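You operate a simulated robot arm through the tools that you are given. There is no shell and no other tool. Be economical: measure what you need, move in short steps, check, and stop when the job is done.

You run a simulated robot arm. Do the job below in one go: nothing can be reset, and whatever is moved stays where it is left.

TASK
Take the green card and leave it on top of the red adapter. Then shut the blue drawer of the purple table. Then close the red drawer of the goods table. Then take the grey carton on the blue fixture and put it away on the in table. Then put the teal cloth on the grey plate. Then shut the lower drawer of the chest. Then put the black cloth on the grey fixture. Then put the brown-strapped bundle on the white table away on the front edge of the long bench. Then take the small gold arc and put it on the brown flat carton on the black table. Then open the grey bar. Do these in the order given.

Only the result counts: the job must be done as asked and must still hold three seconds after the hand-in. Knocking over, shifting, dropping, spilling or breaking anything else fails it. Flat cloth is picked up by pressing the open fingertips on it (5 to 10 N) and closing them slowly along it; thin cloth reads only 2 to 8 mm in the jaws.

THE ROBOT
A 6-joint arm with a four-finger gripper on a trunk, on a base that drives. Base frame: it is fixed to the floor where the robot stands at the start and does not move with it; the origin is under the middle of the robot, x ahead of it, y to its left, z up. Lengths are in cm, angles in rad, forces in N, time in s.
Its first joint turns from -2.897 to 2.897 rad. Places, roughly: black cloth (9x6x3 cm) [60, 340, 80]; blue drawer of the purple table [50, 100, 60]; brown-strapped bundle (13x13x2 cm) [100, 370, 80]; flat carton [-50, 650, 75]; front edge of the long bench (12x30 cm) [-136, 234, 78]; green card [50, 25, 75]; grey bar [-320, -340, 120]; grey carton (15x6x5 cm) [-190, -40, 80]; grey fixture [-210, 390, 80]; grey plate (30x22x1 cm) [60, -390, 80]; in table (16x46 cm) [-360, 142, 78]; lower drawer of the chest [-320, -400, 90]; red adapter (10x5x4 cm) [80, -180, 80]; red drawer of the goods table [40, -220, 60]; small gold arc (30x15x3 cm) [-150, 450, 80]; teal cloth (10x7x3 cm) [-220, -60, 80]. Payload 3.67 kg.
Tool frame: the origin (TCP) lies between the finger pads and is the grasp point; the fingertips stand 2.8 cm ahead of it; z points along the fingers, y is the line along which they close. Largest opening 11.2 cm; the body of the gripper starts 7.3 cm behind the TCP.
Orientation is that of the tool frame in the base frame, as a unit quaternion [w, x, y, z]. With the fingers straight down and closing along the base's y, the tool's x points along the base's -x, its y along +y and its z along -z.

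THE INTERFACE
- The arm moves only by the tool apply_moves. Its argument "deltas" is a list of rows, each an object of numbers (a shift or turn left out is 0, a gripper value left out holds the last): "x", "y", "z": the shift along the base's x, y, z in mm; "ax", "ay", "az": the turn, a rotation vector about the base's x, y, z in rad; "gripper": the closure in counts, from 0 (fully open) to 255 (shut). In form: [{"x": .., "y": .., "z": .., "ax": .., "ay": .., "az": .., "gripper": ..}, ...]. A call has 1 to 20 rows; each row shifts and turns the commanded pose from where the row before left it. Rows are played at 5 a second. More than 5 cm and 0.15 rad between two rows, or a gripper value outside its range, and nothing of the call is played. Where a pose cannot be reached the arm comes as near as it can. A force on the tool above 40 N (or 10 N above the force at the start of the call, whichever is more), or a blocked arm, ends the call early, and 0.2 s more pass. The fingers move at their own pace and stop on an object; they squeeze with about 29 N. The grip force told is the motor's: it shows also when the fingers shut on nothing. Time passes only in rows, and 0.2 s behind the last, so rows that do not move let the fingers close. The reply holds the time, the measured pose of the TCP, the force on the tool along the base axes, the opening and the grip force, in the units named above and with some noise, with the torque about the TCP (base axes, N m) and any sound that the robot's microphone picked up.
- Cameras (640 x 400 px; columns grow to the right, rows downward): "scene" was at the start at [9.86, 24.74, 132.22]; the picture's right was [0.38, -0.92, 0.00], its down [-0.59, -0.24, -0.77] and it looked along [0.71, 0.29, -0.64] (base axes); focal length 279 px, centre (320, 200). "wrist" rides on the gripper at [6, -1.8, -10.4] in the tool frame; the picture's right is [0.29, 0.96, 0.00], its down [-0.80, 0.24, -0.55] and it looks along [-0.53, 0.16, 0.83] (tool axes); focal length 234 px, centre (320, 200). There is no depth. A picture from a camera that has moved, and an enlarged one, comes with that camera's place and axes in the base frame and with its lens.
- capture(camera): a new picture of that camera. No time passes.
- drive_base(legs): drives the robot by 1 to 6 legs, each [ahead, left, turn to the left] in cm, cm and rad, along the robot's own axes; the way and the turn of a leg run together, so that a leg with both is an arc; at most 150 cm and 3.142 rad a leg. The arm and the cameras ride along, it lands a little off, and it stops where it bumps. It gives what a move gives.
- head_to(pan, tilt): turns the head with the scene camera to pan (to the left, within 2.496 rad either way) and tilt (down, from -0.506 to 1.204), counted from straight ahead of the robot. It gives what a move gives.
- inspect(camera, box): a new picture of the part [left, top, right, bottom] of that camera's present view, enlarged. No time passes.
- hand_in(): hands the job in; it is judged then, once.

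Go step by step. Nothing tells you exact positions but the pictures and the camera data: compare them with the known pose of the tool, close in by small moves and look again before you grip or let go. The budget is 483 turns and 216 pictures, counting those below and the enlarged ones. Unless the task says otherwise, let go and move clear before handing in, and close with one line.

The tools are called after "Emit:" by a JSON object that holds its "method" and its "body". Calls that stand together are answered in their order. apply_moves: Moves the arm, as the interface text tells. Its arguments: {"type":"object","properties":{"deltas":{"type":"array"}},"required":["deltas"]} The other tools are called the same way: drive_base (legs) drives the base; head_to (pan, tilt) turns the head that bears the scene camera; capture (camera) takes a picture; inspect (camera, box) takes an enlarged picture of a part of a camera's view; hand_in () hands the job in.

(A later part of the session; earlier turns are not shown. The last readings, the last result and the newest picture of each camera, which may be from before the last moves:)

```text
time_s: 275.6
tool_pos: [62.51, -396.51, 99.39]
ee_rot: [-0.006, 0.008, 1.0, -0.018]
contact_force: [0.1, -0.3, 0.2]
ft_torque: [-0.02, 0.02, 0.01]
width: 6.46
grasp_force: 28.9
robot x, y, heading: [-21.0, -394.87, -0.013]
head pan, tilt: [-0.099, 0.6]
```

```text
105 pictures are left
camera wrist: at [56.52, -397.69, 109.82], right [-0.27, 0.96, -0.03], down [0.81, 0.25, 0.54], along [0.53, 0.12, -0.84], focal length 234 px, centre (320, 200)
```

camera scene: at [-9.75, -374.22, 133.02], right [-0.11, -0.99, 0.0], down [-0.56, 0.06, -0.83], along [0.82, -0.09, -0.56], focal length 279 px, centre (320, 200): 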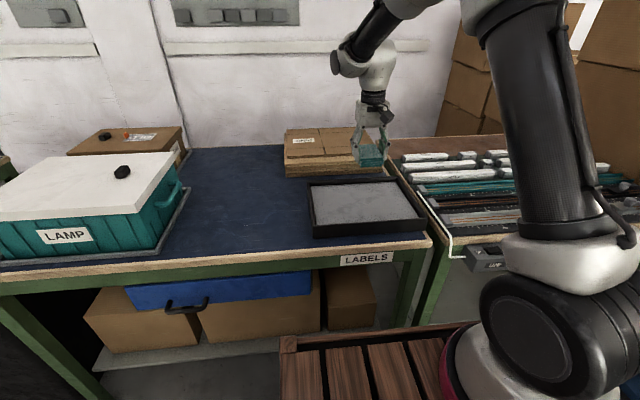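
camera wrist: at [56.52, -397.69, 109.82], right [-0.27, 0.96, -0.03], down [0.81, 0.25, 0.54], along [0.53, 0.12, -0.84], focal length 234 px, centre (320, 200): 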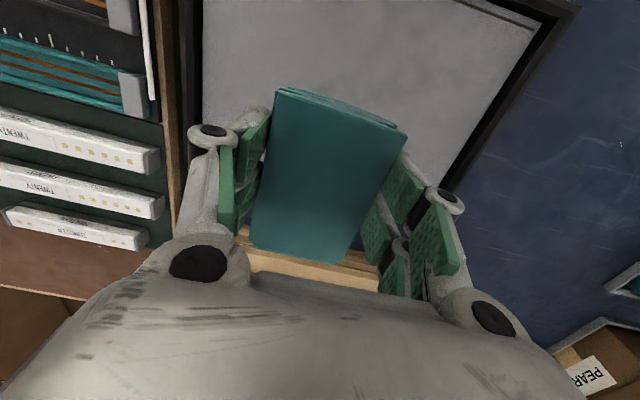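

I shift 2 cm toward myself to centre, then lower to contact.

Emit:
{"method": "apply_moves", "body": {"deltas": [{"x": -18, "y": 10}, {"z": -45}, {"z": -40}, {"z": -30}, {"z": -15}, {"z": -10}, {"z": -7}, {"z": -6}, {"z": -5}, {"z": -5}, {}]}}

Emit:
{"method": "inspect", "body": {"camera": "scene", "box": [270, 110, 450, 250]}}

```text
time_s: 277.1
tool_pos: [60.93, -395.53, 85.54]
ee_rot: [-0.001, 0.008, 1.0, -0.018]
contact_force: [-4.3, 0.6, 18.5]
ft_torque: [0.48, 0.37, 0.08]
width: 6.43
grasp_force: 29.4
robot x, y, heading: [-20.79, -394.72, -0.012]
head pan, tilt: [-0.099, 0.6]
stopped in row 7: the force on the tool passed its limit at 44 N (the readings are from after the stop); the commanded pose is now the measured one
```

```text
2.86 times, centred on (360, 180) of scene
camera zoom: at [-9.83, -374.22, 133.02], right [-0.11, -0.99, 0.0], down [-0.56, 0.06, -0.83], along [0.82, -0.09, -0.56], focal length 798 px, centre (206, 257)
```

zoom: 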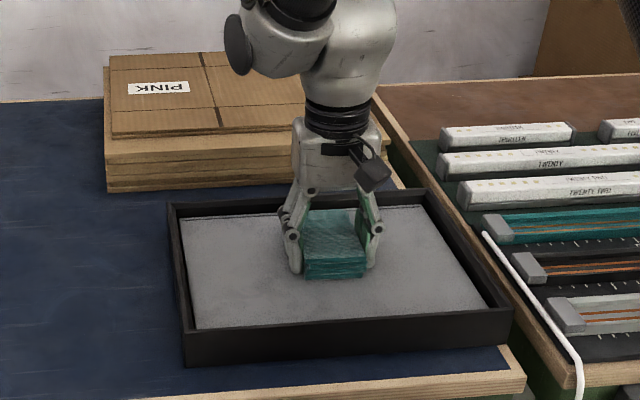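

The cloth rests on the grey plate. I ease, open, and lift off.

Emit:
{"method": "apply_moves", "body": {"deltas": [{"z": 2}, {"gripper": 105}, {"gripper": 95}, {"gripper": 75}, {"gripper": 60}, {}, {"z": 20}, {"z": 45}, {"z": 48}, {"z": 48}, {"z": 48}, {"z": 48}, {"z": 48}, {"z": 48}, {"z": 20}, {}]}}

Emit:
{"method": "inspect", "body": {"camera": "scene", "box": [270, 110, 450, 250]}}

```text
time_s: 280.6
tool_pos: [60.77, -395.39, 122.99]
ee_rot: [-0.002, 0.009, 1.0, -0.018]
contact_force: [0.3, -0.4, -1.4]
ft_torque: [-0.02, -0.01, -0.01]
width: 8.57
grasp_force: 0.1
robot x, y, heading: [-21.03, -394.89, -0.009]
head pan, tilt: [-0.099, 0.6]
```

```text
2.86 times, centred on (360, 180) of scene
camera zoom: at [-9.75, -374.22, 133.02], right [-0.11, -0.99, 0.0], down [-0.56, 0.06, -0.82], along [0.82, -0.09, -0.57], focal length 798 px, centre (206, 257)
```

zoom: 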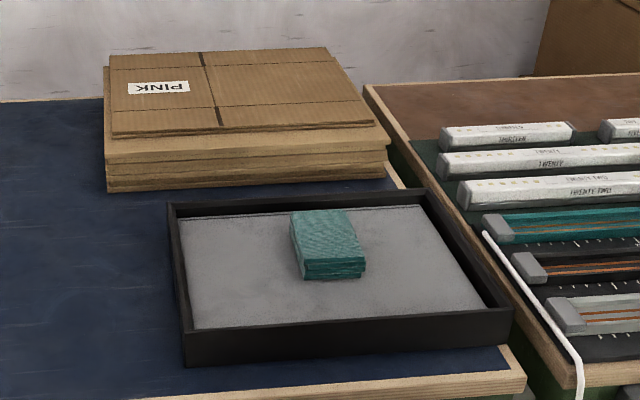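

Teal cloth done. Next the chest near (−320, −400): I retract the arm, back off and look that way.

Emit:
{"method": "apply_moves", "body": {"deltas": [{"x": -45}, {"x": -45}, {"x": -40}, {"gripper": 255}]}}

Emit:
{"method": "drive_base", "body": {"legs": [[-38, 0, 0], [0, 0, 1.571]]}}

Emit:
{"method": "head_to", "body": {"pan": 1.6, "tilt": 0.35}}

Emit:
{"method": "capture", "body": {"camera": "scene"}}

```text
time_s: 281.6
tool_pos: [47.66, -395.55, 122.96]
ee_rot: [-0.002, 0.009, 1.0, -0.018]
contact_force: [-0.3, -0.1, 0.0]
ft_torque: [0.0, 0.01, -0.02]
width: 1.28
grasp_force: 6.1
robot x, y, heading: [-20.89, -394.97, -0.014]
head pan, tilt: [-0.099, 0.6]
```

```text
time_s: 287.8
tool_pos: [-58.7, -325.7, 122.89]
ee_rot: [0.012, -0.702, 0.711, -0.015]
contact_force: [-0.2, -0.4, 0.4]
ft_torque: [0.0, -0.02, -0.01]
width: 0.01
grasp_force: 28.5
robot x, y, heading: [-59.56, -394.28, 1.564]
head pan, tilt: [-0.099, 0.6]
```

```text
time_s: 289.5
tool_pos: [-58.74, -325.76, 122.98]
ee_rot: [0.012, -0.703, 0.711, -0.015]
contact_force: [0.4, -0.4, 0.0]
ft_torque: [-0.01, 0.02, -0.02]
width: 0.0
grasp_force: 28.3
robot x, y, heading: [-59.53, -394.42, 1.566]
head pan, tilt: [1.6, 0.351]
```

```text
102 pictures are left
camera scene: at [-90.12, -392.37, 135.29], right [-0.02, 1.0, 0.0], down [0.34, 0.01, -0.94], along [-0.94, -0.02, -0.34], focal length 279 px, centre (320, 200)
```

scene: 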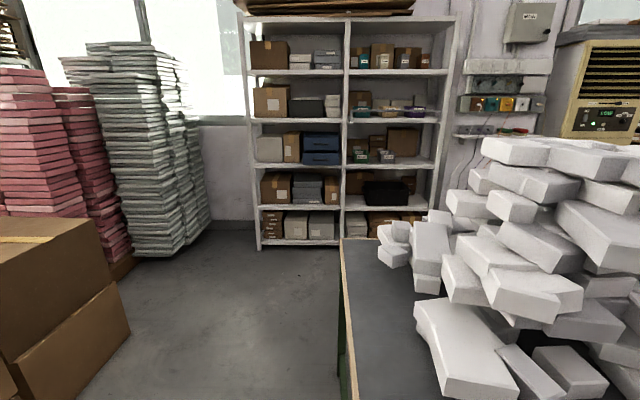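

I see the white shelf with a small blue two-drawer chest, and wall boxes to its right. I enlarge both.

Emit:
{"method": "inspect", "body": {"camera": "scene", "box": [250, 110, 440, 200]}}

Emit:
{"method": "inspect", "body": {"camera": "scene", "box": [430, 0, 640, 145]}}

```text
3.37 times, centred on (345, 155) of scene
camera zoom: at [-90.12, -392.37, 135.29], right [-0.02, 1.0, 0.0], down [0.34, 0.01, -0.94], along [-0.94, -0.02, -0.34], focal length 941 px, centre (236, 352)
```

zoom: 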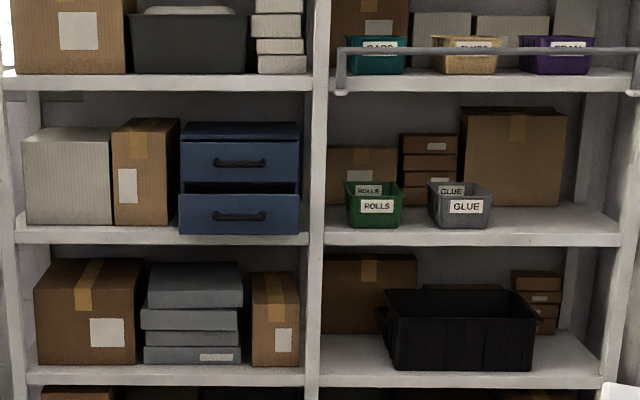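

```text
2.76 times, centred on (535, 72) of scene
camera zoom: at [-90.12, -392.37, 135.29], right [-0.02, 1.0, 0.0], down [0.34, 0.01, -0.94], along [-0.94, -0.02, -0.34], focal length 771 px, centre (-273, 552)
```

zoom: 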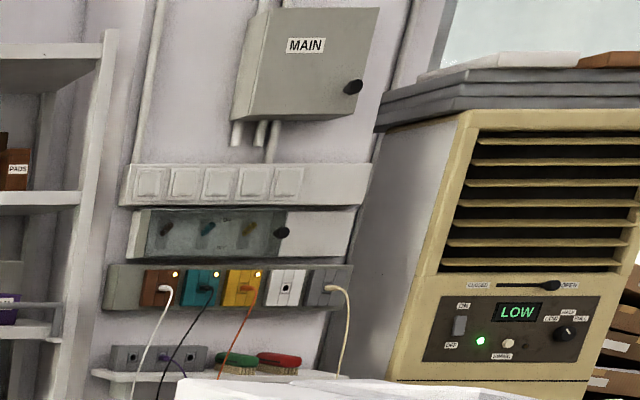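

The chest's lower drawer is a little open: face about x −313, y −410 to −382, z 85–94, and the "grey bar" is the retaining bar across the shelf above right. I drive round the foam table's end and turn to face the shelf.

Emit:
{"method": "drive_base", "body": {"legs": [[-46, 0, 0], [0, 100, 0], [0, 66, 0], [0, 0, 1.57]]}}

Emit:
{"method": "head_to", "body": {"pan": -0.3, "tilt": 0.4}}

Emit:
{"method": "capture", "body": {"camera": "scene"}}

```text
time_s: 304.3
tool_pos: [-295.95, -443.82, 122.94]
ee_rot: [-0.019, 1.0, 0.01, 0.001]
contact_force: [0.3, 0.2, -0.4]
ft_torque: [0.0, 0.01, 0.01]
width: 0.0
grasp_force: 29.2
robot x, y, heading: [-227.44, -442.02, -3.122]
head pan, tilt: [1.6, 0.351]
```

```text
time_s: 306.2
tool_pos: [-295.8, -443.76, 123.0]
ee_rot: [-0.019, 1.0, 0.009, 0.002]
contact_force: [0.0, -0.4, -0.3]
ft_torque: [-0.01, 0.01, 0.01]
width: 0.0
grasp_force: 29.1
robot x, y, heading: [-227.4, -442.12, -3.117]
head pan, tilt: [-0.3, 0.4]
```

```text
99 pictures are left
camera scene: at [-237.76, -461.22, 134.84], right [0.27, 0.96, 0.0], down [0.37, -0.11, -0.92], along [-0.89, 0.25, -0.39], focal length 279 px, centre (320, 200)
```

scene: 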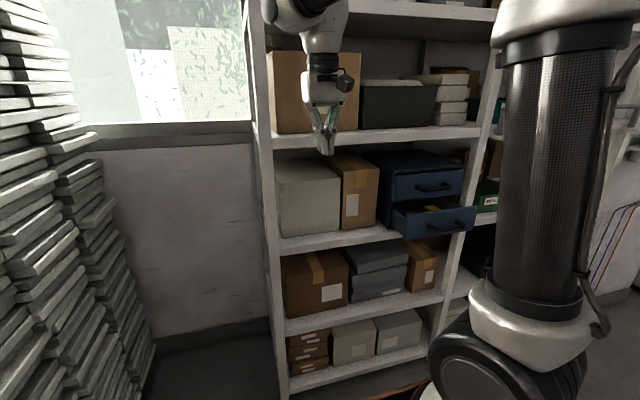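

The lower drawer sticks out about 8–9 cm, handle bar near x −308, z 89. I shift a bit right, then bring the shut, slightly tilted fingers down in front of the bar.

Emit:
{"method": "drive_base", "body": {"legs": [[5, -14, -0.02]]}}

Emit:
{"method": "apply_moves", "body": {"deltas": [{"y": 35, "ay": 0.1}, {"x": 30, "ay": 0.1}, {"ay": 0.1, "z": -40}, {"ay": 0.1, "z": -45}, {"ay": 0.1, "z": -45}, {"z": -45}, {"z": -45}, {"z": -45}, {}]}}

Emit:
{"method": "capture", "body": {"camera": "scene"}}

Emit:
{"method": "capture", "body": {"camera": "wrist"}}

```text
time_s: 307.5
tool_pos: [-301.04, -428.58, 123.03]
ee_rot: [-0.019, 1.0, 0.0, 0.002]
contact_force: [1.2, 0.4, 0.4]
ft_torque: [0.0, -0.02, -0.02]
width: 0.0
grasp_force: 29.1
robot x, y, heading: [-233.08, -428.58, -3.14]
head pan, tilt: [-0.3, 0.4]
```

```text
time_s: 309.5
tool_pos: [-302.04, -425.09, 100.51]
ee_rot: [-0.018, 0.97, -0.005, -0.242]
contact_force: [0.7, 0.9, 0.4]
ft_torque: [0.03, -0.01, 0.02]
width: 0.01
grasp_force: 29.2
out of reach, approached as far as the arm can: row 7, 8
robot x, y, heading: [-232.36, -428.22, -3.139]
head pan, tilt: [-0.3, 0.4]
```

```text
98 pictures are left
camera scene: at [-243.34, -447.13, 134.84], right [0.29, 0.96, 0.0], down [0.37, -0.11, -0.92], along [-0.88, 0.27, -0.39], focal length 279 px, centre (320, 200)
```

scene: 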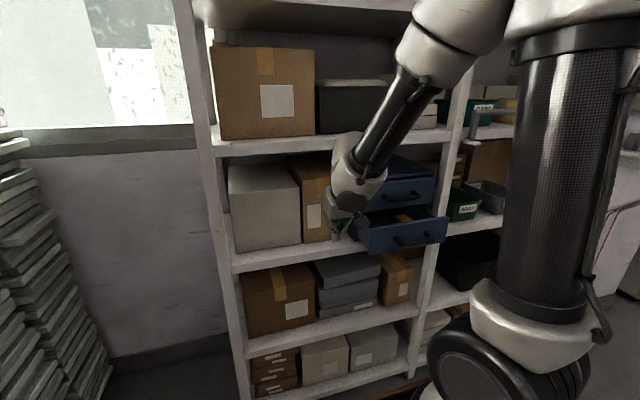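

```text
97 pictures are left
camera wrist: at [-291.99, -423.6, 106.82], right [0.24, -0.96, -0.16], down [-0.45, -0.26, 0.86], along [-0.86, -0.13, -0.49], focal length 234 px, centre (320, 200)
```

wrist: 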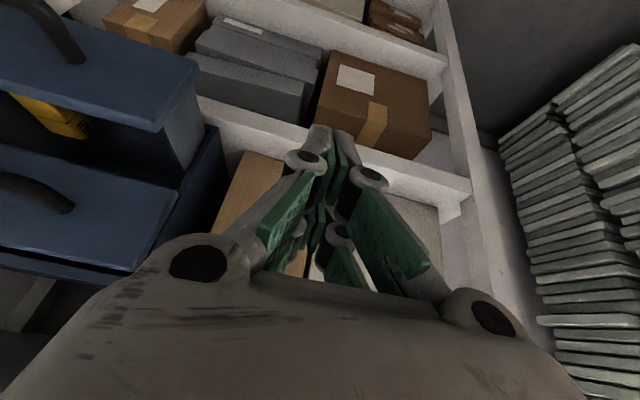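

Again too close in. I back the base 15 cm and then bring the hand to the drawer.

Emit:
{"method": "drive_base", "body": {"legs": [[-15, 0, 0]]}}

Emit:
{"method": "apply_moves", "body": {"deltas": [{"y": 45}, {"y": 45}, {"y": 45}, {"y": 45}, {"y": 45}, {"y": 45, "z": -10}, {"y": 10, "z": -40}, {"z": -40}, {"z": -20}, {}]}}

Emit:
{"method": "capture", "body": {"camera": "scene"}}

Emit:
{"method": "capture", "body": {"camera": "wrist"}}

```text
time_s: 310.9
tool_pos: [-287.2, -424.94, 100.56]
ee_rot: [-0.018, 0.97, -0.006, -0.242]
contact_force: [-0.2, -1.2, -0.2]
ft_torque: [0.01, 0.0, 0.01]
width: 0.03
grasp_force: 29.4
robot x, y, heading: [-217.36, -428.51, -3.137]
head pan, tilt: [-0.3, 0.4]
```

```text
time_s: 313.1
tool_pos: [-287.12, -396.89, 89.44]
ee_rot: [-0.017, 0.97, -0.006, -0.243]
contact_force: [0.1, -0.6, -0.6]
ft_torque: [-0.02, 0.0, 0.02]
width: 0.0
grasp_force: 29.0
robot x, y, heading: [-217.62, -428.65, -3.143]
head pan, tilt: [-0.3, 0.4]
```

```text
96 pictures are left
camera scene: at [-228.36, -447.03, 134.84], right [0.29, 0.96, 0.0], down [0.37, -0.11, -0.92], along [-0.88, 0.27, -0.39], focal length 279 px, centre (320, 200)
```

scene: 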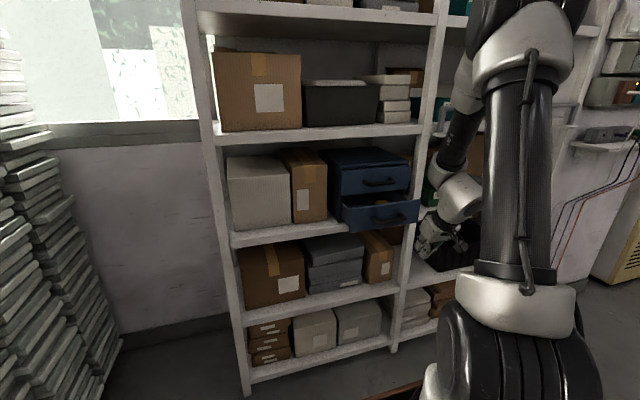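

```text
95 pictures are left
camera wrist: at [-276.96, -395.45, 95.79], right [0.24, -0.96, -0.17], down [-0.45, -0.26, 0.86], along [-0.86, -0.13, -0.49], focal length 234 px, centre (320, 200)
```

wrist: 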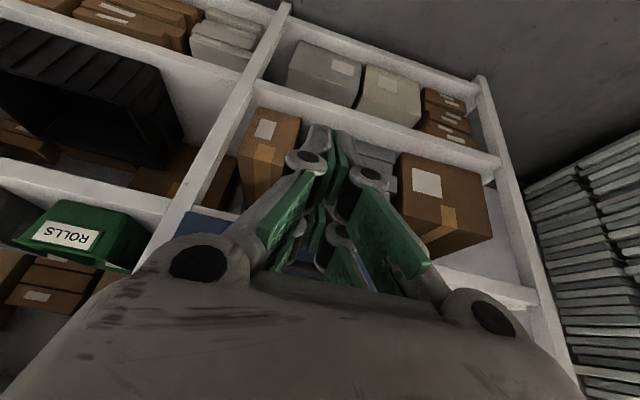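

The hand is level with the bar centre (y −397). I push by driving forward.

Emit:
{"method": "drive_base", "body": {"legs": [[14, 0, 0]]}}

Emit:
{"method": "capture", "body": {"camera": "wrist"}}

```text
time_s: 314.4
tool_pos: [-301.18, -397.1, 89.46]
ee_rot: [-0.017, 0.97, -0.005, -0.242]
contact_force: [-0.8, -0.9, 0.3]
ft_torque: [0.03, 0.0, 0.01]
width: 0.0
grasp_force: 28.6
robot x, y, heading: [-231.64, -428.14, -3.141]
head pan, tilt: [-0.3, 0.4]
```

```text
94 pictures are left
camera wrist: at [-291.01, -395.53, 95.8], right [0.24, -0.96, -0.17], down [-0.45, -0.26, 0.86], along [-0.86, -0.13, -0.49], focal length 234 px, centre (320, 200)
```

wrist: 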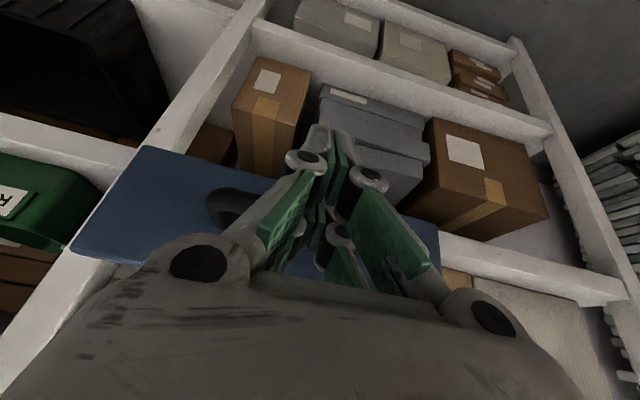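

Emit:
{"method": "drive_base", "body": {"legs": [[9, 0, 0]]}}

Emit:
{"method": "capture", "body": {"camera": "scene"}}

```text
time_s: 315.5
tool_pos: [-310.05, -396.89, 89.63]
ee_rot: [-0.017, 0.97, -0.007, -0.242]
contact_force: [-0.6, -0.2, 0.5]
ft_torque: [-0.01, -0.01, 0.01]
width: 0.01
grasp_force: 28.7
robot x, y, heading: [-240.87, -428.48, -3.14]
head pan, tilt: [-0.3, 0.4]
```

```text
93 pictures are left
camera scene: at [-251.41, -447.1, 134.84], right [0.29, 0.96, 0.0], down [0.37, -0.11, -0.92], along [-0.88, 0.27, -0.39], focal length 279 px, centre (320, 200)
```

scene: 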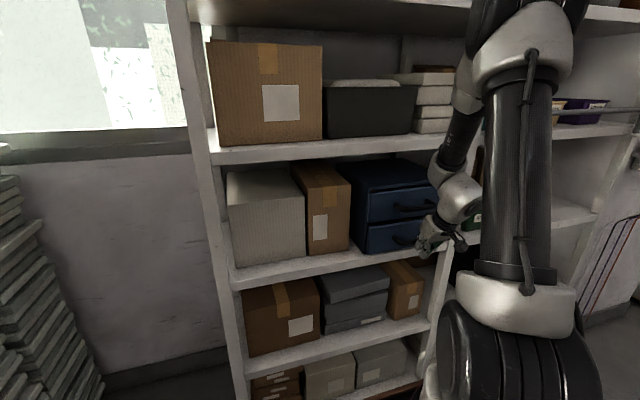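

Nearly closed. I push the last bit until it stops.

Emit:
{"method": "drive_base", "body": {"legs": [[6, 0, 0]]}}

Emit:
{"method": "inspect", "body": {"camera": "scene", "box": [280, 120, 480, 270]}}

Emit:
{"method": "capture", "body": {"camera": "wrist"}}

```text
time_s: 316.4
tool_pos: [-311.25, -397.08, 89.14]
ee_rot: [-0.016, 0.971, -0.007, -0.237]
contact_force: [2.5, 0.5, -1.2]
ft_torque: [0.03, -0.04, 0.0]
width: 0.0
grasp_force: 28.9
robot x, y, heading: [-242.32, -428.34, -3.14]
head pan, tilt: [-0.3, 0.4]
stopped in leg 1: the force on the tool passed its limit at 79 N (the readings are from after the stop); the commanded pose is now the measured one
```

```text
2.67 times, centred on (380, 195) of scene
camera zoom: at [-253.29, -447.09, 134.84], right [0.29, 0.96, 0.0], down [0.37, -0.11, -0.92], along [-0.88, 0.27, -0.39], focal length 745 px, centre (160, 213)
```

zoom: 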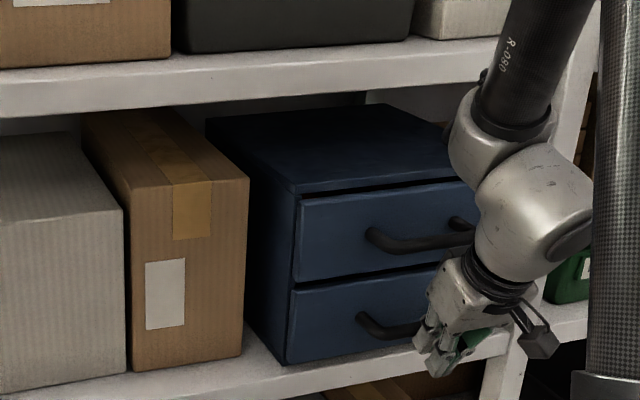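

```text
91 pictures are left
camera wrist: at [-301.26, -395.48, 95.55], right [0.24, -0.96, -0.16], down [-0.46, -0.25, 0.85], along [-0.86, -0.13, -0.5], focal length 234 px, centre (320, 200)
```

wrist: 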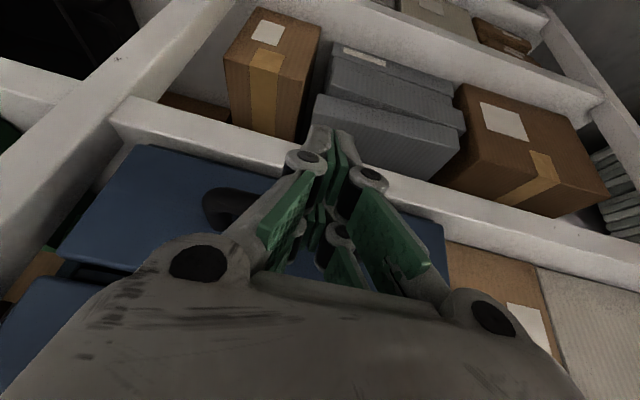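

The lower drawer is flush with the upper one. I back off and verify it didn't follow.

Emit:
{"method": "drive_base", "body": {"legs": [[-14, 0, 0]]}}

Emit:
{"method": "inspect", "body": {"camera": "scene", "box": [280, 110, 480, 260]}}

```text
time_s: 317.7
tool_pos: [-297.16, -397.02, 89.09]
ee_rot: [-0.016, 0.971, -0.006, -0.237]
contact_force: [0.5, -0.1, 0.5]
ft_torque: [-0.02, 0.0, 0.0]
width: 0.01
grasp_force: 28.6
robot x, y, heading: [-227.67, -428.67, -3.142]
head pan, tilt: [-0.3, 0.4]
```

```text
2.67 times, centred on (380, 185) of scene
camera zoom: at [-239.08, -447.07, 134.84], right [0.29, 0.96, 0.0], down [0.37, -0.11, -0.92], along [-0.88, 0.27, -0.39], focal length 745 px, centre (160, 240)
```

zoom: 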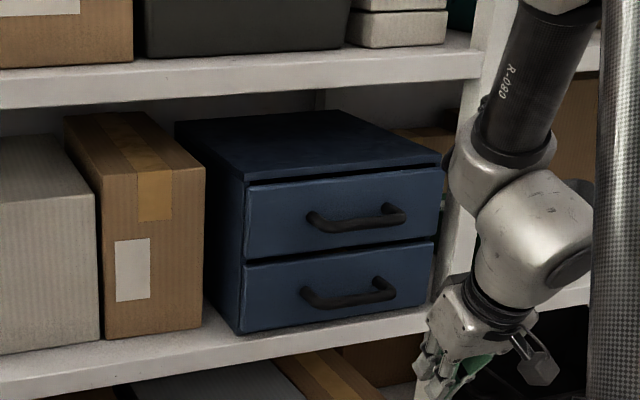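

Shut properly. Now a long drive to the black cloth near (60, 340): raise and straighten the arm first.

Emit:
{"method": "apply_moves", "body": {"deltas": [{"x": 30}, {"z": 48}, {"z": 48}, {"z": 48}, {"z": 48}, {"z": 48}, {"z": 48}, {"z": 48}, {"ay": -0.12, "y": -45}, {"ay": -0.12, "y": -45}, {"ay": -0.12, "y": -45}, {"ay": -0.12, "y": -45}, {"y": -45}, {}]}}

Emit:
{"method": "drive_base", "body": {"legs": [[0, 14, 0], [0, 0, -1.57], [0, -95, 0], [0, -95, 0]]}}

```text
time_s: 320.7
tool_pos: [-294.12, -419.58, 122.5]
ee_rot: [-0.017, 1.0, -0.002, 0.001]
contact_force: [-0.2, -0.5, -0.6]
ft_torque: [-0.04, 0.03, 0.03]
width: 0.01
grasp_force: 28.9
robot x, y, heading: [-228.35, -428.37, -3.138]
head pan, tilt: [-0.3, 0.4]
```

```text
time_s: 335.1
tool_pos: [-25.74, -384.84, 122.52]
ee_rot: [0.011, -0.687, 0.727, -0.013]
contact_force: [-0.7, 0.1, -0.6]
ft_torque: [0.03, 0.02, 0.0]
width: 0.0
grasp_force: 29.2
robot x, y, heading: [-38.05, -450.34, 1.52]
head pan, tilt: [-0.3, 0.4]
```

Emit:
{"method": "drive_base", "body": {"legs": [[0, 0, 0.05], [150, 0, 0], [150, 0, 0]]}}

```text
time_s: 350.0
tool_pos: [-25.83, -83.52, 122.6]
ee_rot: [0.011, -0.695, 0.719, -0.012]
contact_force: [0.4, -0.6, 0.4]
ft_torque: [0.02, -0.01, 0.01]
width: 0.01
grasp_force: 29.0
robot x, y, heading: [-36.46, -149.14, 1.54]
head pan, tilt: [-0.3, 0.4]
```

Emit:
{"method": "drive_base", "body": {"legs": [[0, 0, 0.035], [150, 0, 0], [150, 0, 0], [110, 0, 0]]}}

Emit:
{"method": "head_to", "body": {"pan": -0.9, "tilt": 0.45}}

Emit:
{"method": "capture", "body": {"camera": "scene"}}

Emit:
{"method": "head_to", "body": {"pan": 0.7, "tilt": 0.45}}

Emit:
{"method": "capture", "body": {"camera": "scene"}}

```text
time_s: 370.2
tool_pos: [-17.89, 329.74, 122.62]
ee_rot: [0.012, -0.695, 0.719, -0.013]
contact_force: [1.0, 0.2, 0.2]
ft_torque: [0.01, 0.0, -0.01]
width: 0.0
grasp_force: 29.6
robot x, y, heading: [-28.61, 264.18, 1.539]
head pan, tilt: [-0.3, 0.4]
```

```text
time_s: 371.2
tool_pos: [-17.97, 329.7, 122.53]
ee_rot: [0.011, -0.694, 0.72, -0.012]
contact_force: [0.6, -0.6, -0.5]
ft_torque: [0.0, 0.01, -0.01]
width: 0.01
grasp_force: 28.5
robot x, y, heading: [-28.71, 264.2, 1.546]
head pan, tilt: [-0.901, 0.45]
```

```text
89 pictures are left
camera scene: at [-42.83, 272.12, 134.37], right [0.6, -0.8, 0.0], down [-0.35, -0.26, -0.9], along [0.72, 0.54, -0.44], focal length 279 px, centre (320, 200)
```

scene: 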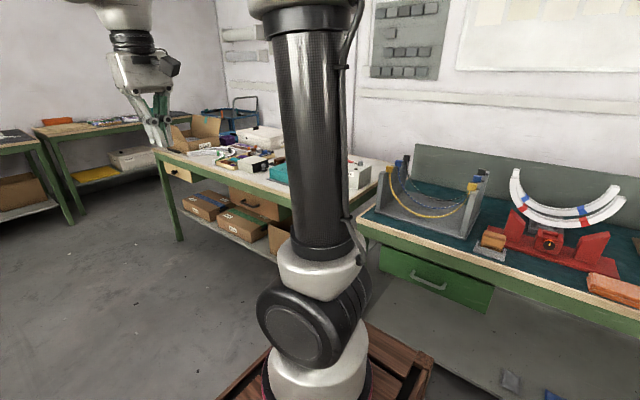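

```text
time_s: 372.9
tool_pos: [-17.9, 329.63, 122.47]
ee_rot: [0.011, -0.695, 0.719, -0.012]
contact_force: [-0.6, -0.3, 0.7]
ft_torque: [-0.01, 0.0, 0.03]
width: 0.0
grasp_force: 29.1
robot x, y, heading: [-28.77, 263.64, 1.542]
head pan, tilt: [0.7, 0.45]
```

```text
88 pictures are left
camera scene: at [-55.9, 273.81, 134.37], right [0.78, 0.62, 0.0], down [0.27, -0.34, -0.9], along [-0.56, 0.71, -0.44], focal length 279 px, centre (320, 200)
```

scene: 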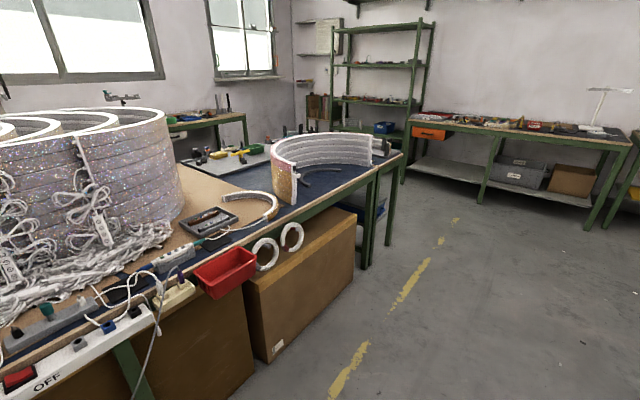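

The white-topped table is ahead on the right. I drive on to y≈340 and turn to face it.

Emit:
{"method": "drive_base", "body": {"legs": [[72, 8, 0], [0, 0, -1.54]]}}

Emit:
{"method": "head_to", "body": {"pan": 0.1, "tilt": 0.6}}

Emit:
{"method": "capture", "body": {"camera": "scene"}}

```text
time_s: 380.6
tool_pos: [31.66, 329.75, 122.48]
ee_rot: [-0.001, -0.006, 1.0, -0.017]
contact_force: [-0.5, -0.1, -0.3]
ft_torque: [0.01, 0.01, -0.01]
width: 0.0
grasp_force: 28.7
robot x, y, heading: [-34.48, 337.33, 0.018]
head pan, tilt: [0.7, 0.45]
```

```text
time_s: 381.6
tool_pos: [31.7, 329.72, 122.41]
ee_rot: [-0.001, -0.006, 1.0, -0.016]
contact_force: [-0.2, -0.9, -0.5]
ft_torque: [-0.01, -0.02, 0.02]
width: 0.0
grasp_force: 29.6
robot x, y, heading: [-34.38, 337.32, 0.023]
head pan, tilt: [0.099, 0.6]
```

```text
87 pictures are left
camera scene: at [-24.03, 360.11, 133.02], right [0.12, -0.99, 0.0], down [-0.56, -0.07, -0.83], along [0.82, 0.1, -0.56], focal length 279 px, centre (320, 200)
```

scene: 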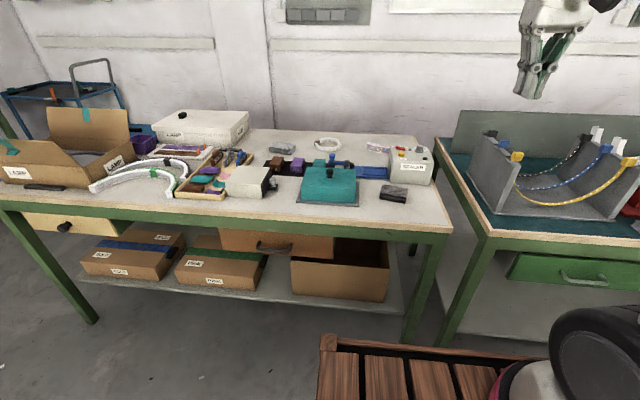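

Emit:
{"method": "inspect", "body": {"camera": "scene", "box": [240, 120, 450, 230]}}

Emit:
{"method": "inspect", "body": {"camera": "scene", "box": [80, 120, 290, 230]}}

```text
3.05 times, centred on (345, 175) of scene
camera zoom: at [-24.03, 360.11, 133.02], right [0.12, -0.99, 0.0], down [-0.56, -0.07, -0.83], along [0.82, 0.1, -0.56], focal length 851 px, centre (244, 276)
```

zoom: 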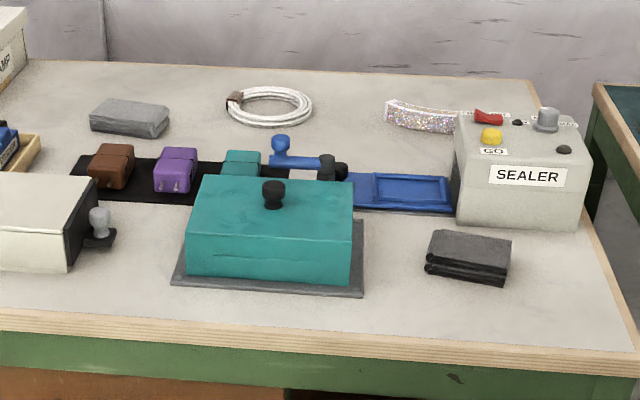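

```text
3.05 times, centred on (185, 175) of scene
camera zoom: at [-24.03, 360.11, 133.02], right [0.12, -0.99, 0.0], down [-0.56, -0.07, -0.83], along [0.82, 0.1, -0.56], focal length 851 px, centre (731, 276)
```

zoom: 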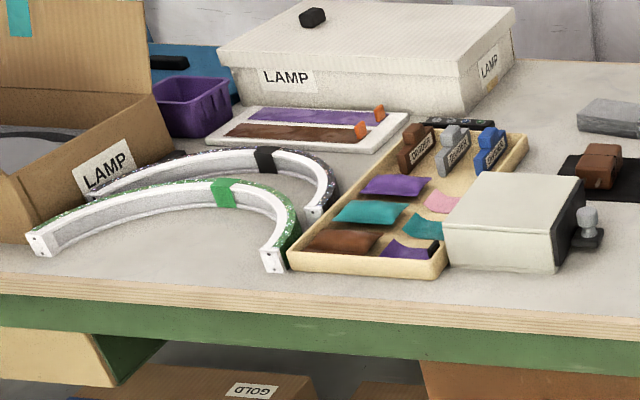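

The black cloth is at about (60, 344.7), 9 cm along y and 6 cm along x; the brown-strapped bundle is the white coil at (104, 371). I drive 14 cm forward and bring the hand, turned to close along x, over the cloth.

Emit:
{"method": "drive_base", "body": {"legs": [[15, 0, -0.02]]}}

Emit:
{"method": "apply_moves", "body": {"deltas": [{"az": 0.1428, "gripper": 0}, {"az": 0.1428}, {"az": 0.1428}, {"az": 0.1428}, {"az": 0.1428}, {"az": 0.1428}, {"az": 0.1428}, {"az": 0.1428}, {"az": 0.1428}, {"az": 0.1428}, {"az": 0.1428}, {"x": 40, "y": 28}, {"x": 40, "y": 28}, {"x": 40, "y": 28}, {"x": 15, "y": 28}, {"z": -45}, {"z": -45}, {"z": -45}, {"z": -45}, {}]}}

Emit:
{"method": "capture", "body": {"camera": "wrist"}}

Emit:
{"method": "capture", "body": {"camera": "scene"}}

```text
time_s: 383.0
tool_pos: [46.55, 328.56, 122.59]
ee_rot: [0.0, 0.005, 1.0, -0.016]
contact_force: [0.3, 1.5, -0.1]
ft_torque: [0.05, 0.02, 0.0]
width: 0.0
grasp_force: 28.6
robot x, y, heading: [-19.52, 337.52, -0.003]
head pan, tilt: [0.099, 0.6]
```

```text
time_s: 387.2
tool_pos: [59.98, 339.82, 104.34]
ee_rot: [0.01, -0.704, 0.71, -0.013]
contact_force: [-0.2, -0.3, 0.0]
ft_torque: [0.0, 0.01, 0.0]
width: 11.22
grasp_force: 0.0
robot x, y, heading: [-19.45, 337.61, -0.009]
head pan, tilt: [0.099, 0.6]
```

```text
84 pictures are left
camera wrist: at [61.3, 333.93, 114.7], right [-0.96, -0.28, -0.03], down [-0.25, 0.8, 0.54], along [-0.13, 0.53, -0.84], focal length 234 px, centre (320, 200)
```

wrist: 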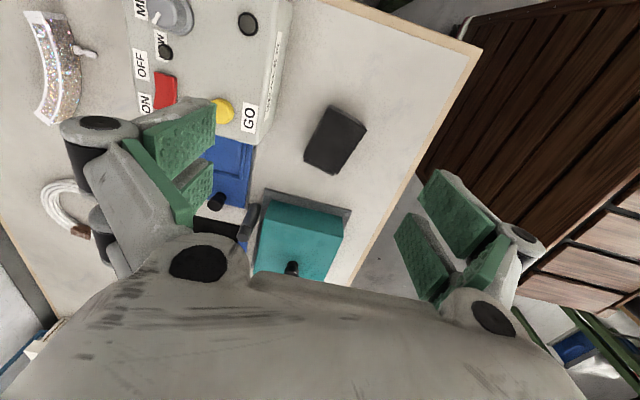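

```text
83 pictures are left
camera scene: at [-8.44, 359.98, 133.02], right [0.1, -1.0, 0.0], down [-0.56, -0.05, -0.83], along [0.82, 0.08, -0.56], focal length 279 px, centre (320, 200)
```

scene: 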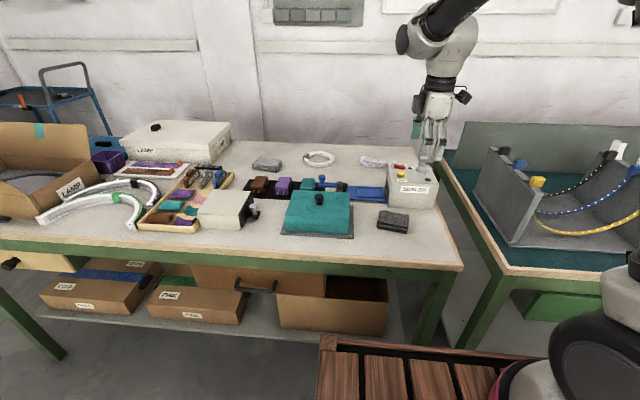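

Emit:
{"method": "apply_moves", "body": {"deltas": [{"x": -30, "y": 25, "az": -0.13, "gripper": 30}, {"y": 21, "z": -40}, {"z": -45}, {"z": -45}, {"z": -25}, {}]}}

Emit:
{"method": "capture", "body": {"camera": "wrist"}}

Emit:
{"method": "inspect", "body": {"camera": "scene", "box": [320, 140, 480, 250]}}

```text
time_s: 388.6
tool_pos: [56.78, 344.2, 89.04]
ee_rot: [0.01, -0.655, 0.755, -0.013]
contact_force: [-0.7, -0.3, 0.7]
ft_torque: [0.02, -0.01, -0.01]
width: 9.87
grasp_force: 0.1
robot x, y, heading: [-19.2, 337.7, 0.002]
head pan, tilt: [0.099, 0.6]
```

```text
82 pictures are left
camera wrist: at [57.34, 338.27, 99.36], right [-0.99, -0.15, -0.03], down [-0.14, 0.83, 0.54], along [-0.06, 0.54, -0.84], focal length 234 px, centre (320, 200)
```

wrist: 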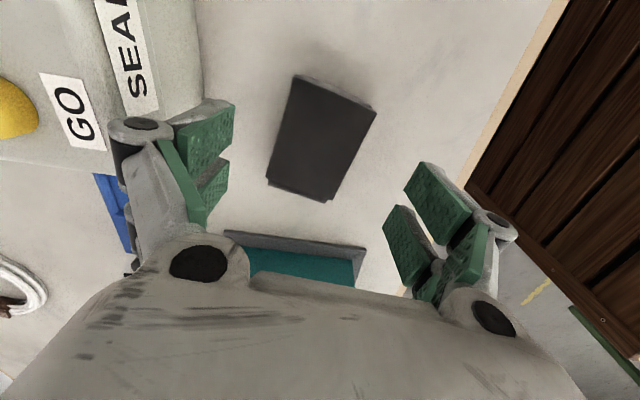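

```text
3.64 times, centred on (400, 195) of scene
camera zoom: at [-8.44, 359.99, 133.02], right [0.1, -1.0, 0.0], down [-0.56, -0.05, -0.83], along [0.82, 0.08, -0.56], focal length 1016 px, centre (29, 218)
```

zoom: 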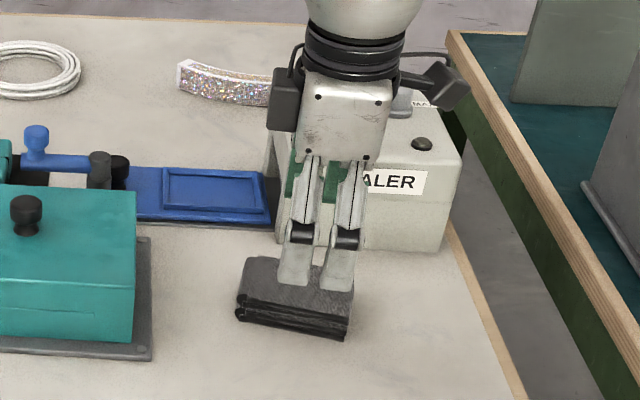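

Aligned and centred. I lower carefully with fingers around it, watching for table contact.

Emit:
{"method": "apply_moves", "body": {"deltas": [{"z": -30}, {"z": -15}, {"z": -8}, {"z": -6}, {"z": -5}, {"z": -4}, {}]}}

```text
time_s: 390.2
tool_pos: [56.99, 344.32, 82.17]
ee_rot: [0.011, -0.656, 0.755, -0.013]
contact_force: [0.0, 0.7, -0.1]
ft_torque: [0.05, -0.01, 0.01]
width: 9.88
grasp_force: 0.1
robot x, y, heading: [-19.26, 337.68, -0.002]
head pan, tilt: [0.099, 0.6]
```

Emit:
{"method": "apply_moves", "body": {"deltas": [{"gripper": 60}, {"gripper": 80}, {"gripper": 95}, {"gripper": 110}, {"gripper": 125}, {"gripper": 140}, {"gripper": 160}, {"gripper": 255}, {}, {}]}}

Emit:
{"method": "capture", "body": {"camera": "wrist"}}

```text
time_s: 391.5
tool_pos: [56.8, 344.35, 82.52]
ee_rot: [0.009, -0.655, 0.755, -0.012]
contact_force: [-20.2, 1.5, 37.6]
ft_torque: [0.39, 2.04, 0.06]
width: 6.79
grasp_force: 16.2
robot x, y, heading: [-19.51, 337.78, -0.0]
head pan, tilt: [0.099, 0.6]
stopped in row 6: the force on the tool passed its limit at 48 N (the readings are from after the stop); the commanded pose is now the measured one
```

```text
80 pictures are left
camera wrist: at [57.22, 338.37, 92.84], right [-0.99, -0.15, -0.03], down [-0.14, 0.83, 0.54], along [-0.06, 0.54, -0.84], focal length 234 px, centre (320, 200)
```

wrist: 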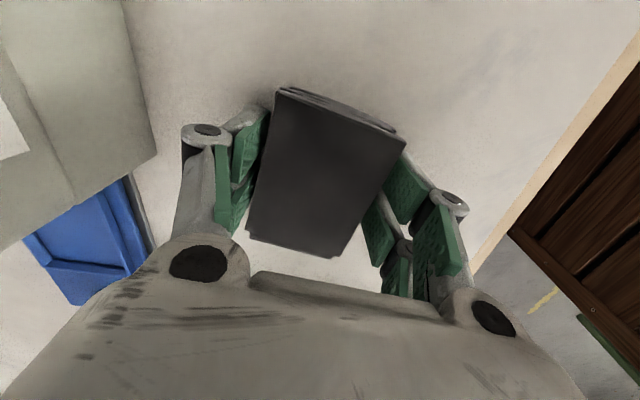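

The tips pressed the table while closing. I raise 4 mm and finish closing.

Emit:
{"method": "apply_moves", "body": {"deltas": [{"z": 4}, {"gripper": 130}, {"gripper": 160}, {"gripper": 255}, {}, {}]}}

```text
time_s: 392.9
tool_pos: [56.9, 344.33, 82.72]
ee_rot: [0.01, -0.655, 0.756, -0.012]
contact_force: [-0.2, 0.7, 0.8]
ft_torque: [0.0, 0.02, 0.02]
width: 5.93
grasp_force: 29.7
robot x, y, heading: [-19.39, 337.51, -0.001]
head pan, tilt: [0.099, 0.6]
```

The cloth is gripped (5.9 cm). I lift it and look for the grey fixture toward (−210, 390).

Emit:
{"method": "apply_moves", "body": {"deltas": [{"z": 15}, {"z": 30}, {"z": 48}, {"z": 48}, {"z": 48}, {"z": 48}, {"z": 48}, {"z": 48}, {"z": 48}, {"z": 20}, {"x": -40}, {"x": -30}, {}]}}

Emit:
{"method": "drive_base", "body": {"legs": [[-30, 0, 0], [0, 0, 1.571]]}}

Emit:
{"method": "head_to", "body": {"pan": 1.2, "tilt": 0.4}}

Emit:
{"method": "capture", "body": {"camera": "scene"}}

```text
time_s: 395.7
tool_pos: [49.96, 344.46, 122.75]
ee_rot: [0.008, -0.656, 0.755, -0.013]
contact_force: [-0.7, 0.5, -1.2]
ft_torque: [-0.01, 0.01, 0.01]
width: 5.94
grasp_force: 29.1
robot x, y, heading: [-19.47, 337.65, -0.001]
head pan, tilt: [0.099, 0.6]
```

```text
time_s: 401.6
tool_pos: [-57.07, 406.87, 122.72]
ee_rot: [-0.016, 0.998, -0.067, 0.002]
contact_force: [0.2, -0.3, -0.3]
ft_torque: [-0.01, 0.02, -0.06]
width: 5.93
grasp_force: 28.8
robot x, y, heading: [-49.87, 338.0, 1.577]
head pan, tilt: [0.099, 0.6]
```

```text
time_s: 402.9
tool_pos: [-57.05, 406.89, 122.75]
ee_rot: [-0.016, 0.998, -0.067, 0.003]
contact_force: [-1.1, -0.2, -0.5]
ft_torque: [0.03, 0.02, 0.02]
width: 5.9
grasp_force: 28.7
robot x, y, heading: [-49.62, 337.88, 1.574]
head pan, tilt: [1.201, 0.4]
```

```text
79 pictures are left
camera scene: at [-79.9, 342.99, 134.84], right [0.36, 0.93, 0.0], down [0.36, -0.14, -0.92], along [-0.86, 0.33, -0.39], focal length 279 px, centre (320, 200)
```

scene: 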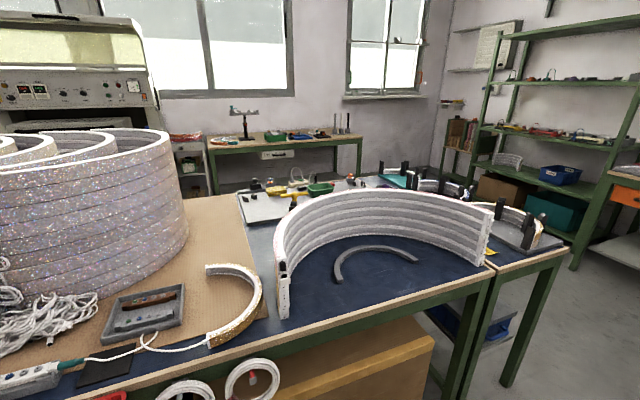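

Emit:
{"method": "inspect", "body": {"camera": "scene", "box": [190, 130, 350, 240]}}

Emit:
{"method": "inspect", "body": {"camera": "scene", "box": [340, 130, 600, 300]}}

```text
3.64 times, centred on (270, 185) of scene
camera zoom: at [-79.9, 342.99, 134.84], right [0.36, 0.93, 0.0], down [0.36, -0.14, -0.92], along [-0.86, 0.33, -0.39], focal length 1016 px, centre (502, 254)
```

zoom: 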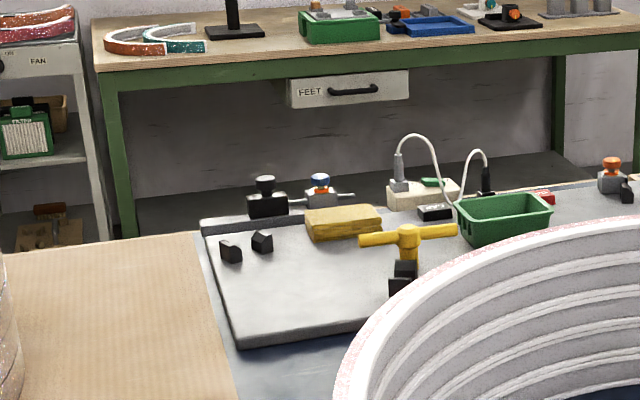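

```text
2.35 times, centred on (470, 215) of scene
camera zoom: at [-79.9, 342.99, 134.84], right [0.36, 0.93, 0.0], down [0.36, -0.14, -0.92], along [-0.86, 0.33, -0.39], focal length 657 px, centre (-33, 165)
```

zoom: 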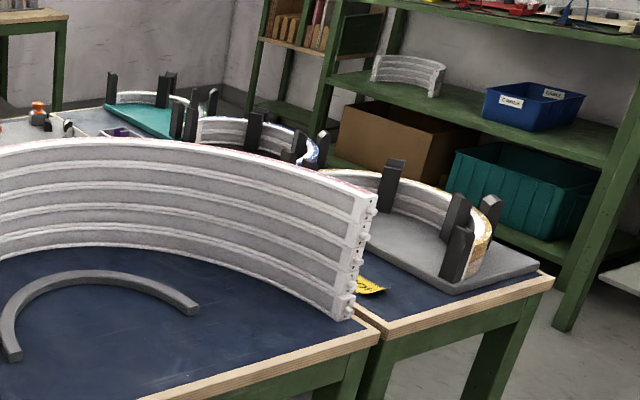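

The grey fixture board (y from 352, x −184 to −223) is beyond the big arc, so it must be reached from the back aisle. I'll go round the north end of the bench; first drive up and look.

Emit:
{"method": "drive_base", "body": {"legs": [[120, 0, 0], [72, 0, 0]]}}

Emit:
{"method": "head_to", "body": {"pan": 1.6, "tilt": 0.5}}

Emit:
{"method": "capture", "body": {"camera": "scene"}}

```text
time_s: 412.5
tool_pos: [-57.98, 597.03, 122.68]
ee_rot: [-0.016, 0.998, -0.066, 0.001]
contact_force: [-0.3, -0.1, -0.5]
ft_torque: [-0.02, -0.01, 0.01]
width: 5.91
grasp_force: 29.3
robot x, y, heading: [-50.33, 527.68, 1.578]
head pan, tilt: [1.201, 0.4]
```

```text
time_s: 413.3
tool_pos: [-57.97, 596.96, 122.7]
ee_rot: [-0.016, 0.998, -0.065, 0.001]
contact_force: [0.3, -0.2, -0.6]
ft_torque: [0.0, 0.01, 0.0]
width: 5.94
grasp_force: 29.0
robot x, y, heading: [-50.6, 528.14, 1.578]
head pan, tilt: [1.6, 0.499]
```

```text
76 pictures are left
camera scene: at [-81.1, 529.36, 133.93], right [-0.04, 1.0, 0.0], down [0.48, 0.02, -0.88], along [-0.88, -0.03, -0.48], focal length 279 px, centre (320, 200)
```

scene: 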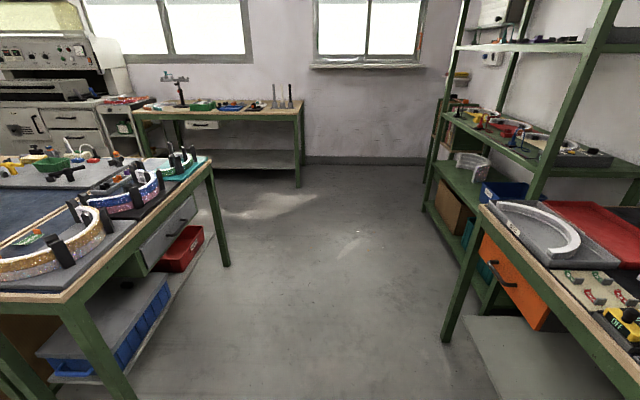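

The passage (y 465–587) is clear. I drive through it to the back aisle and turn to face +x.

Emit:
{"method": "drive_base", "body": {"legs": [[-5, 0, 0], [0, 0, 1.56], [115, 0, 0], [117, 0, 0]]}}

Emit:
{"method": "drive_base", "body": {"legs": [[0, 0, 1.571], [0, 0, 1.571]]}}

Emit:
{"method": "head_to", "body": {"pan": -0.6, "tilt": 0.5}}

Emit:
{"method": "capture", "body": {"camera": "scene"}}

```text
time_s: 428.9
tool_pos: [-349.82, 518.85, 122.8]
ee_rot: [-0.013, 0.757, 0.654, -0.009]
contact_force: [0.0, 0.2, -0.3]
ft_torque: [-0.01, -0.01, -0.03]
width: 5.9
grasp_force: 29.5
robot x, y, heading: [-280.62, 525.39, 3.137]
head pan, tilt: [1.6, 0.499]
```

```text
time_s: 437.2
tool_pos: [-212.15, 538.32, 122.74]
ee_rot: [0.01, -0.689, 0.725, -0.012]
contact_force: [0.2, -0.1, -0.3]
ft_torque: [0.0, 0.02, 0.02]
width: 5.91
grasp_force: 29.2
robot x, y, heading: [-280.74, 525.4, 0.084]
head pan, tilt: [1.6, 0.499]
```

```text
time_s: 439.3
tool_pos: [-212.08, 538.36, 122.74]
ee_rot: [0.01, -0.689, 0.725, -0.012]
contact_force: [-0.5, 0.5, -0.1]
ft_torque: [0.0, -0.02, -0.02]
width: 5.91
grasp_force: 29.1
robot x, y, heading: [-280.28, 525.29, 0.084]
head pan, tilt: [-0.6, 0.499]
```

```text
75 pictures are left
camera scene: at [-272.4, 542.48, 133.93], right [-0.49, -0.87, 0.0], down [-0.42, 0.24, -0.88], along [0.76, -0.43, -0.48], focal length 279 px, centre (320, 200)
```

scene: 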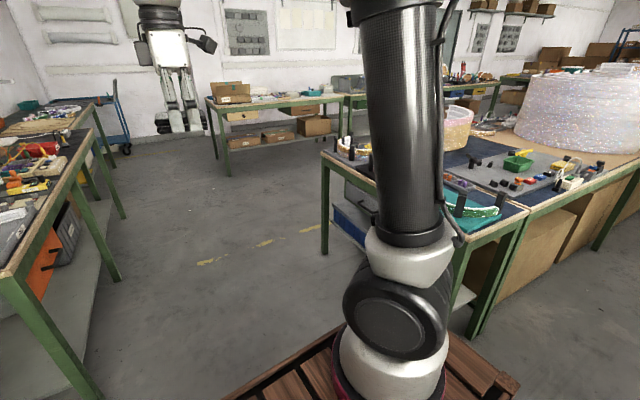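

Emit:
{"method": "drive_base", "body": {"legs": [[-6, 0, -0.084], [0, -100, 0], [0, -62, 0]]}}

Emit:
{"method": "head_to", "body": {"pan": 0.0, "tilt": 0.65}}

Emit:
{"method": "capture", "body": {"camera": "scene"}}

```text
time_s: 448.1
tool_pos: [-218.53, 369.11, 122.78]
ee_rot: [0.01, -0.649, 0.761, -0.012]
contact_force: [-0.4, 0.3, -0.3]
ft_torque: [0.0, -0.03, 0.0]
width: 5.9
grasp_force: 28.7
robot x, y, heading: [-287.84, 363.48, -0.017]
head pan, tilt: [-0.6, 0.499]
```

```text
time_s: 449.1
tool_pos: [-218.56, 369.04, 122.77]
ee_rot: [0.009, -0.649, 0.761, -0.013]
contact_force: [1.1, -0.5, 0.3]
ft_torque: [-0.03, -0.01, 0.04]
width: 5.91
grasp_force: 29.5
robot x, y, heading: [-287.83, 363.81, -0.02]
head pan, tilt: [0.0, 0.649]
```

```text
74 pictures are left
camera scene: at [-276.77, 384.72, 132.59], right [-0.02, -1.0, 0.0], down [-0.6, 0.01, -0.8], along [0.8, -0.02, -0.6], focal length 279 px, centre (320, 200)
```

scene: 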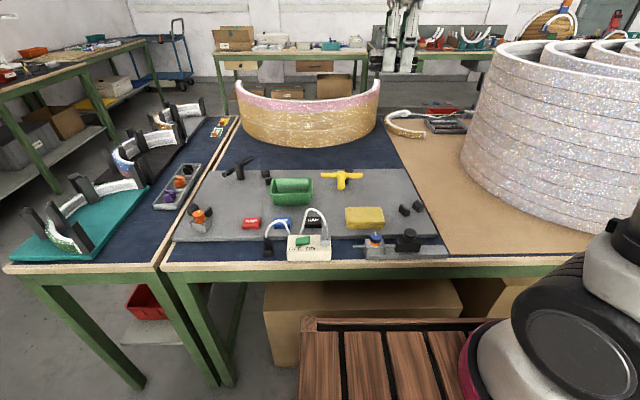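

From here I see the grey fixture board; a free area on it lies at about (−202, 360.5), between the yellow T-handle and the black pads. I bring the cloth there.

Emit:
{"method": "apply_moves", "body": {"deltas": [{"x": 42, "y": -22}, {"x": 42, "y": -22}, {"x": 42, "y": -22}, {"x": 39, "y": -19}, {"z": -48}, {"z": -48}, {"z": -48}, {"z": -48}, {"z": -48}, {}]}}

Emit:
{"method": "capture", "body": {"camera": "scene"}}

Emit:
{"method": "capture", "body": {"camera": "wrist"}}

```text
time_s: 451.3
tool_pos: [-202.16, 360.94, 98.84]
ee_rot: [0.009, -0.65, 0.76, -0.012]
contact_force: [0.2, -0.1, 0.6]
ft_torque: [0.01, 0.01, -0.01]
width: 5.9
grasp_force: 29.1
robot x, y, heading: [-287.97, 363.21, -0.019]
head pan, tilt: [0.0, 0.649]
```

```text
73 pictures are left
camera scene: at [-276.78, 384.73, 132.59], right [-0.02, -1.0, 0.0], down [-0.6, 0.01, -0.8], along [0.8, -0.02, -0.6], focal length 279 px, centre (320, 200)
```

scene: 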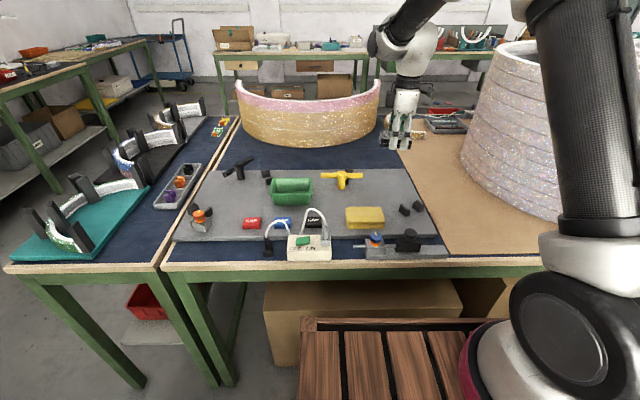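

```text
72 pictures are left
camera wrist: at [-201.75, 354.8, 109.11], right [-0.99, -0.13, -0.03], down [-0.13, 0.83, 0.54], along [-0.05, 0.54, -0.84], focal length 234 px, centre (320, 200)
```

wrist: 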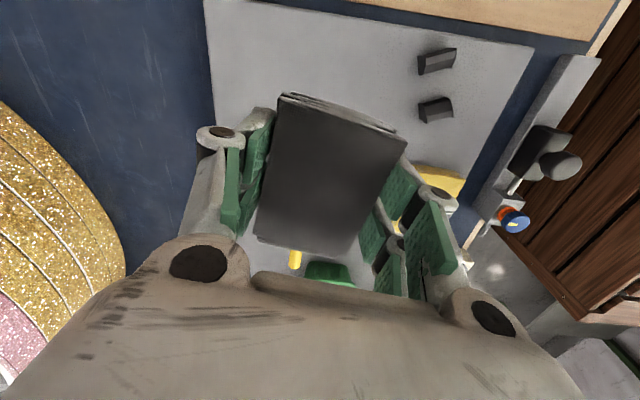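

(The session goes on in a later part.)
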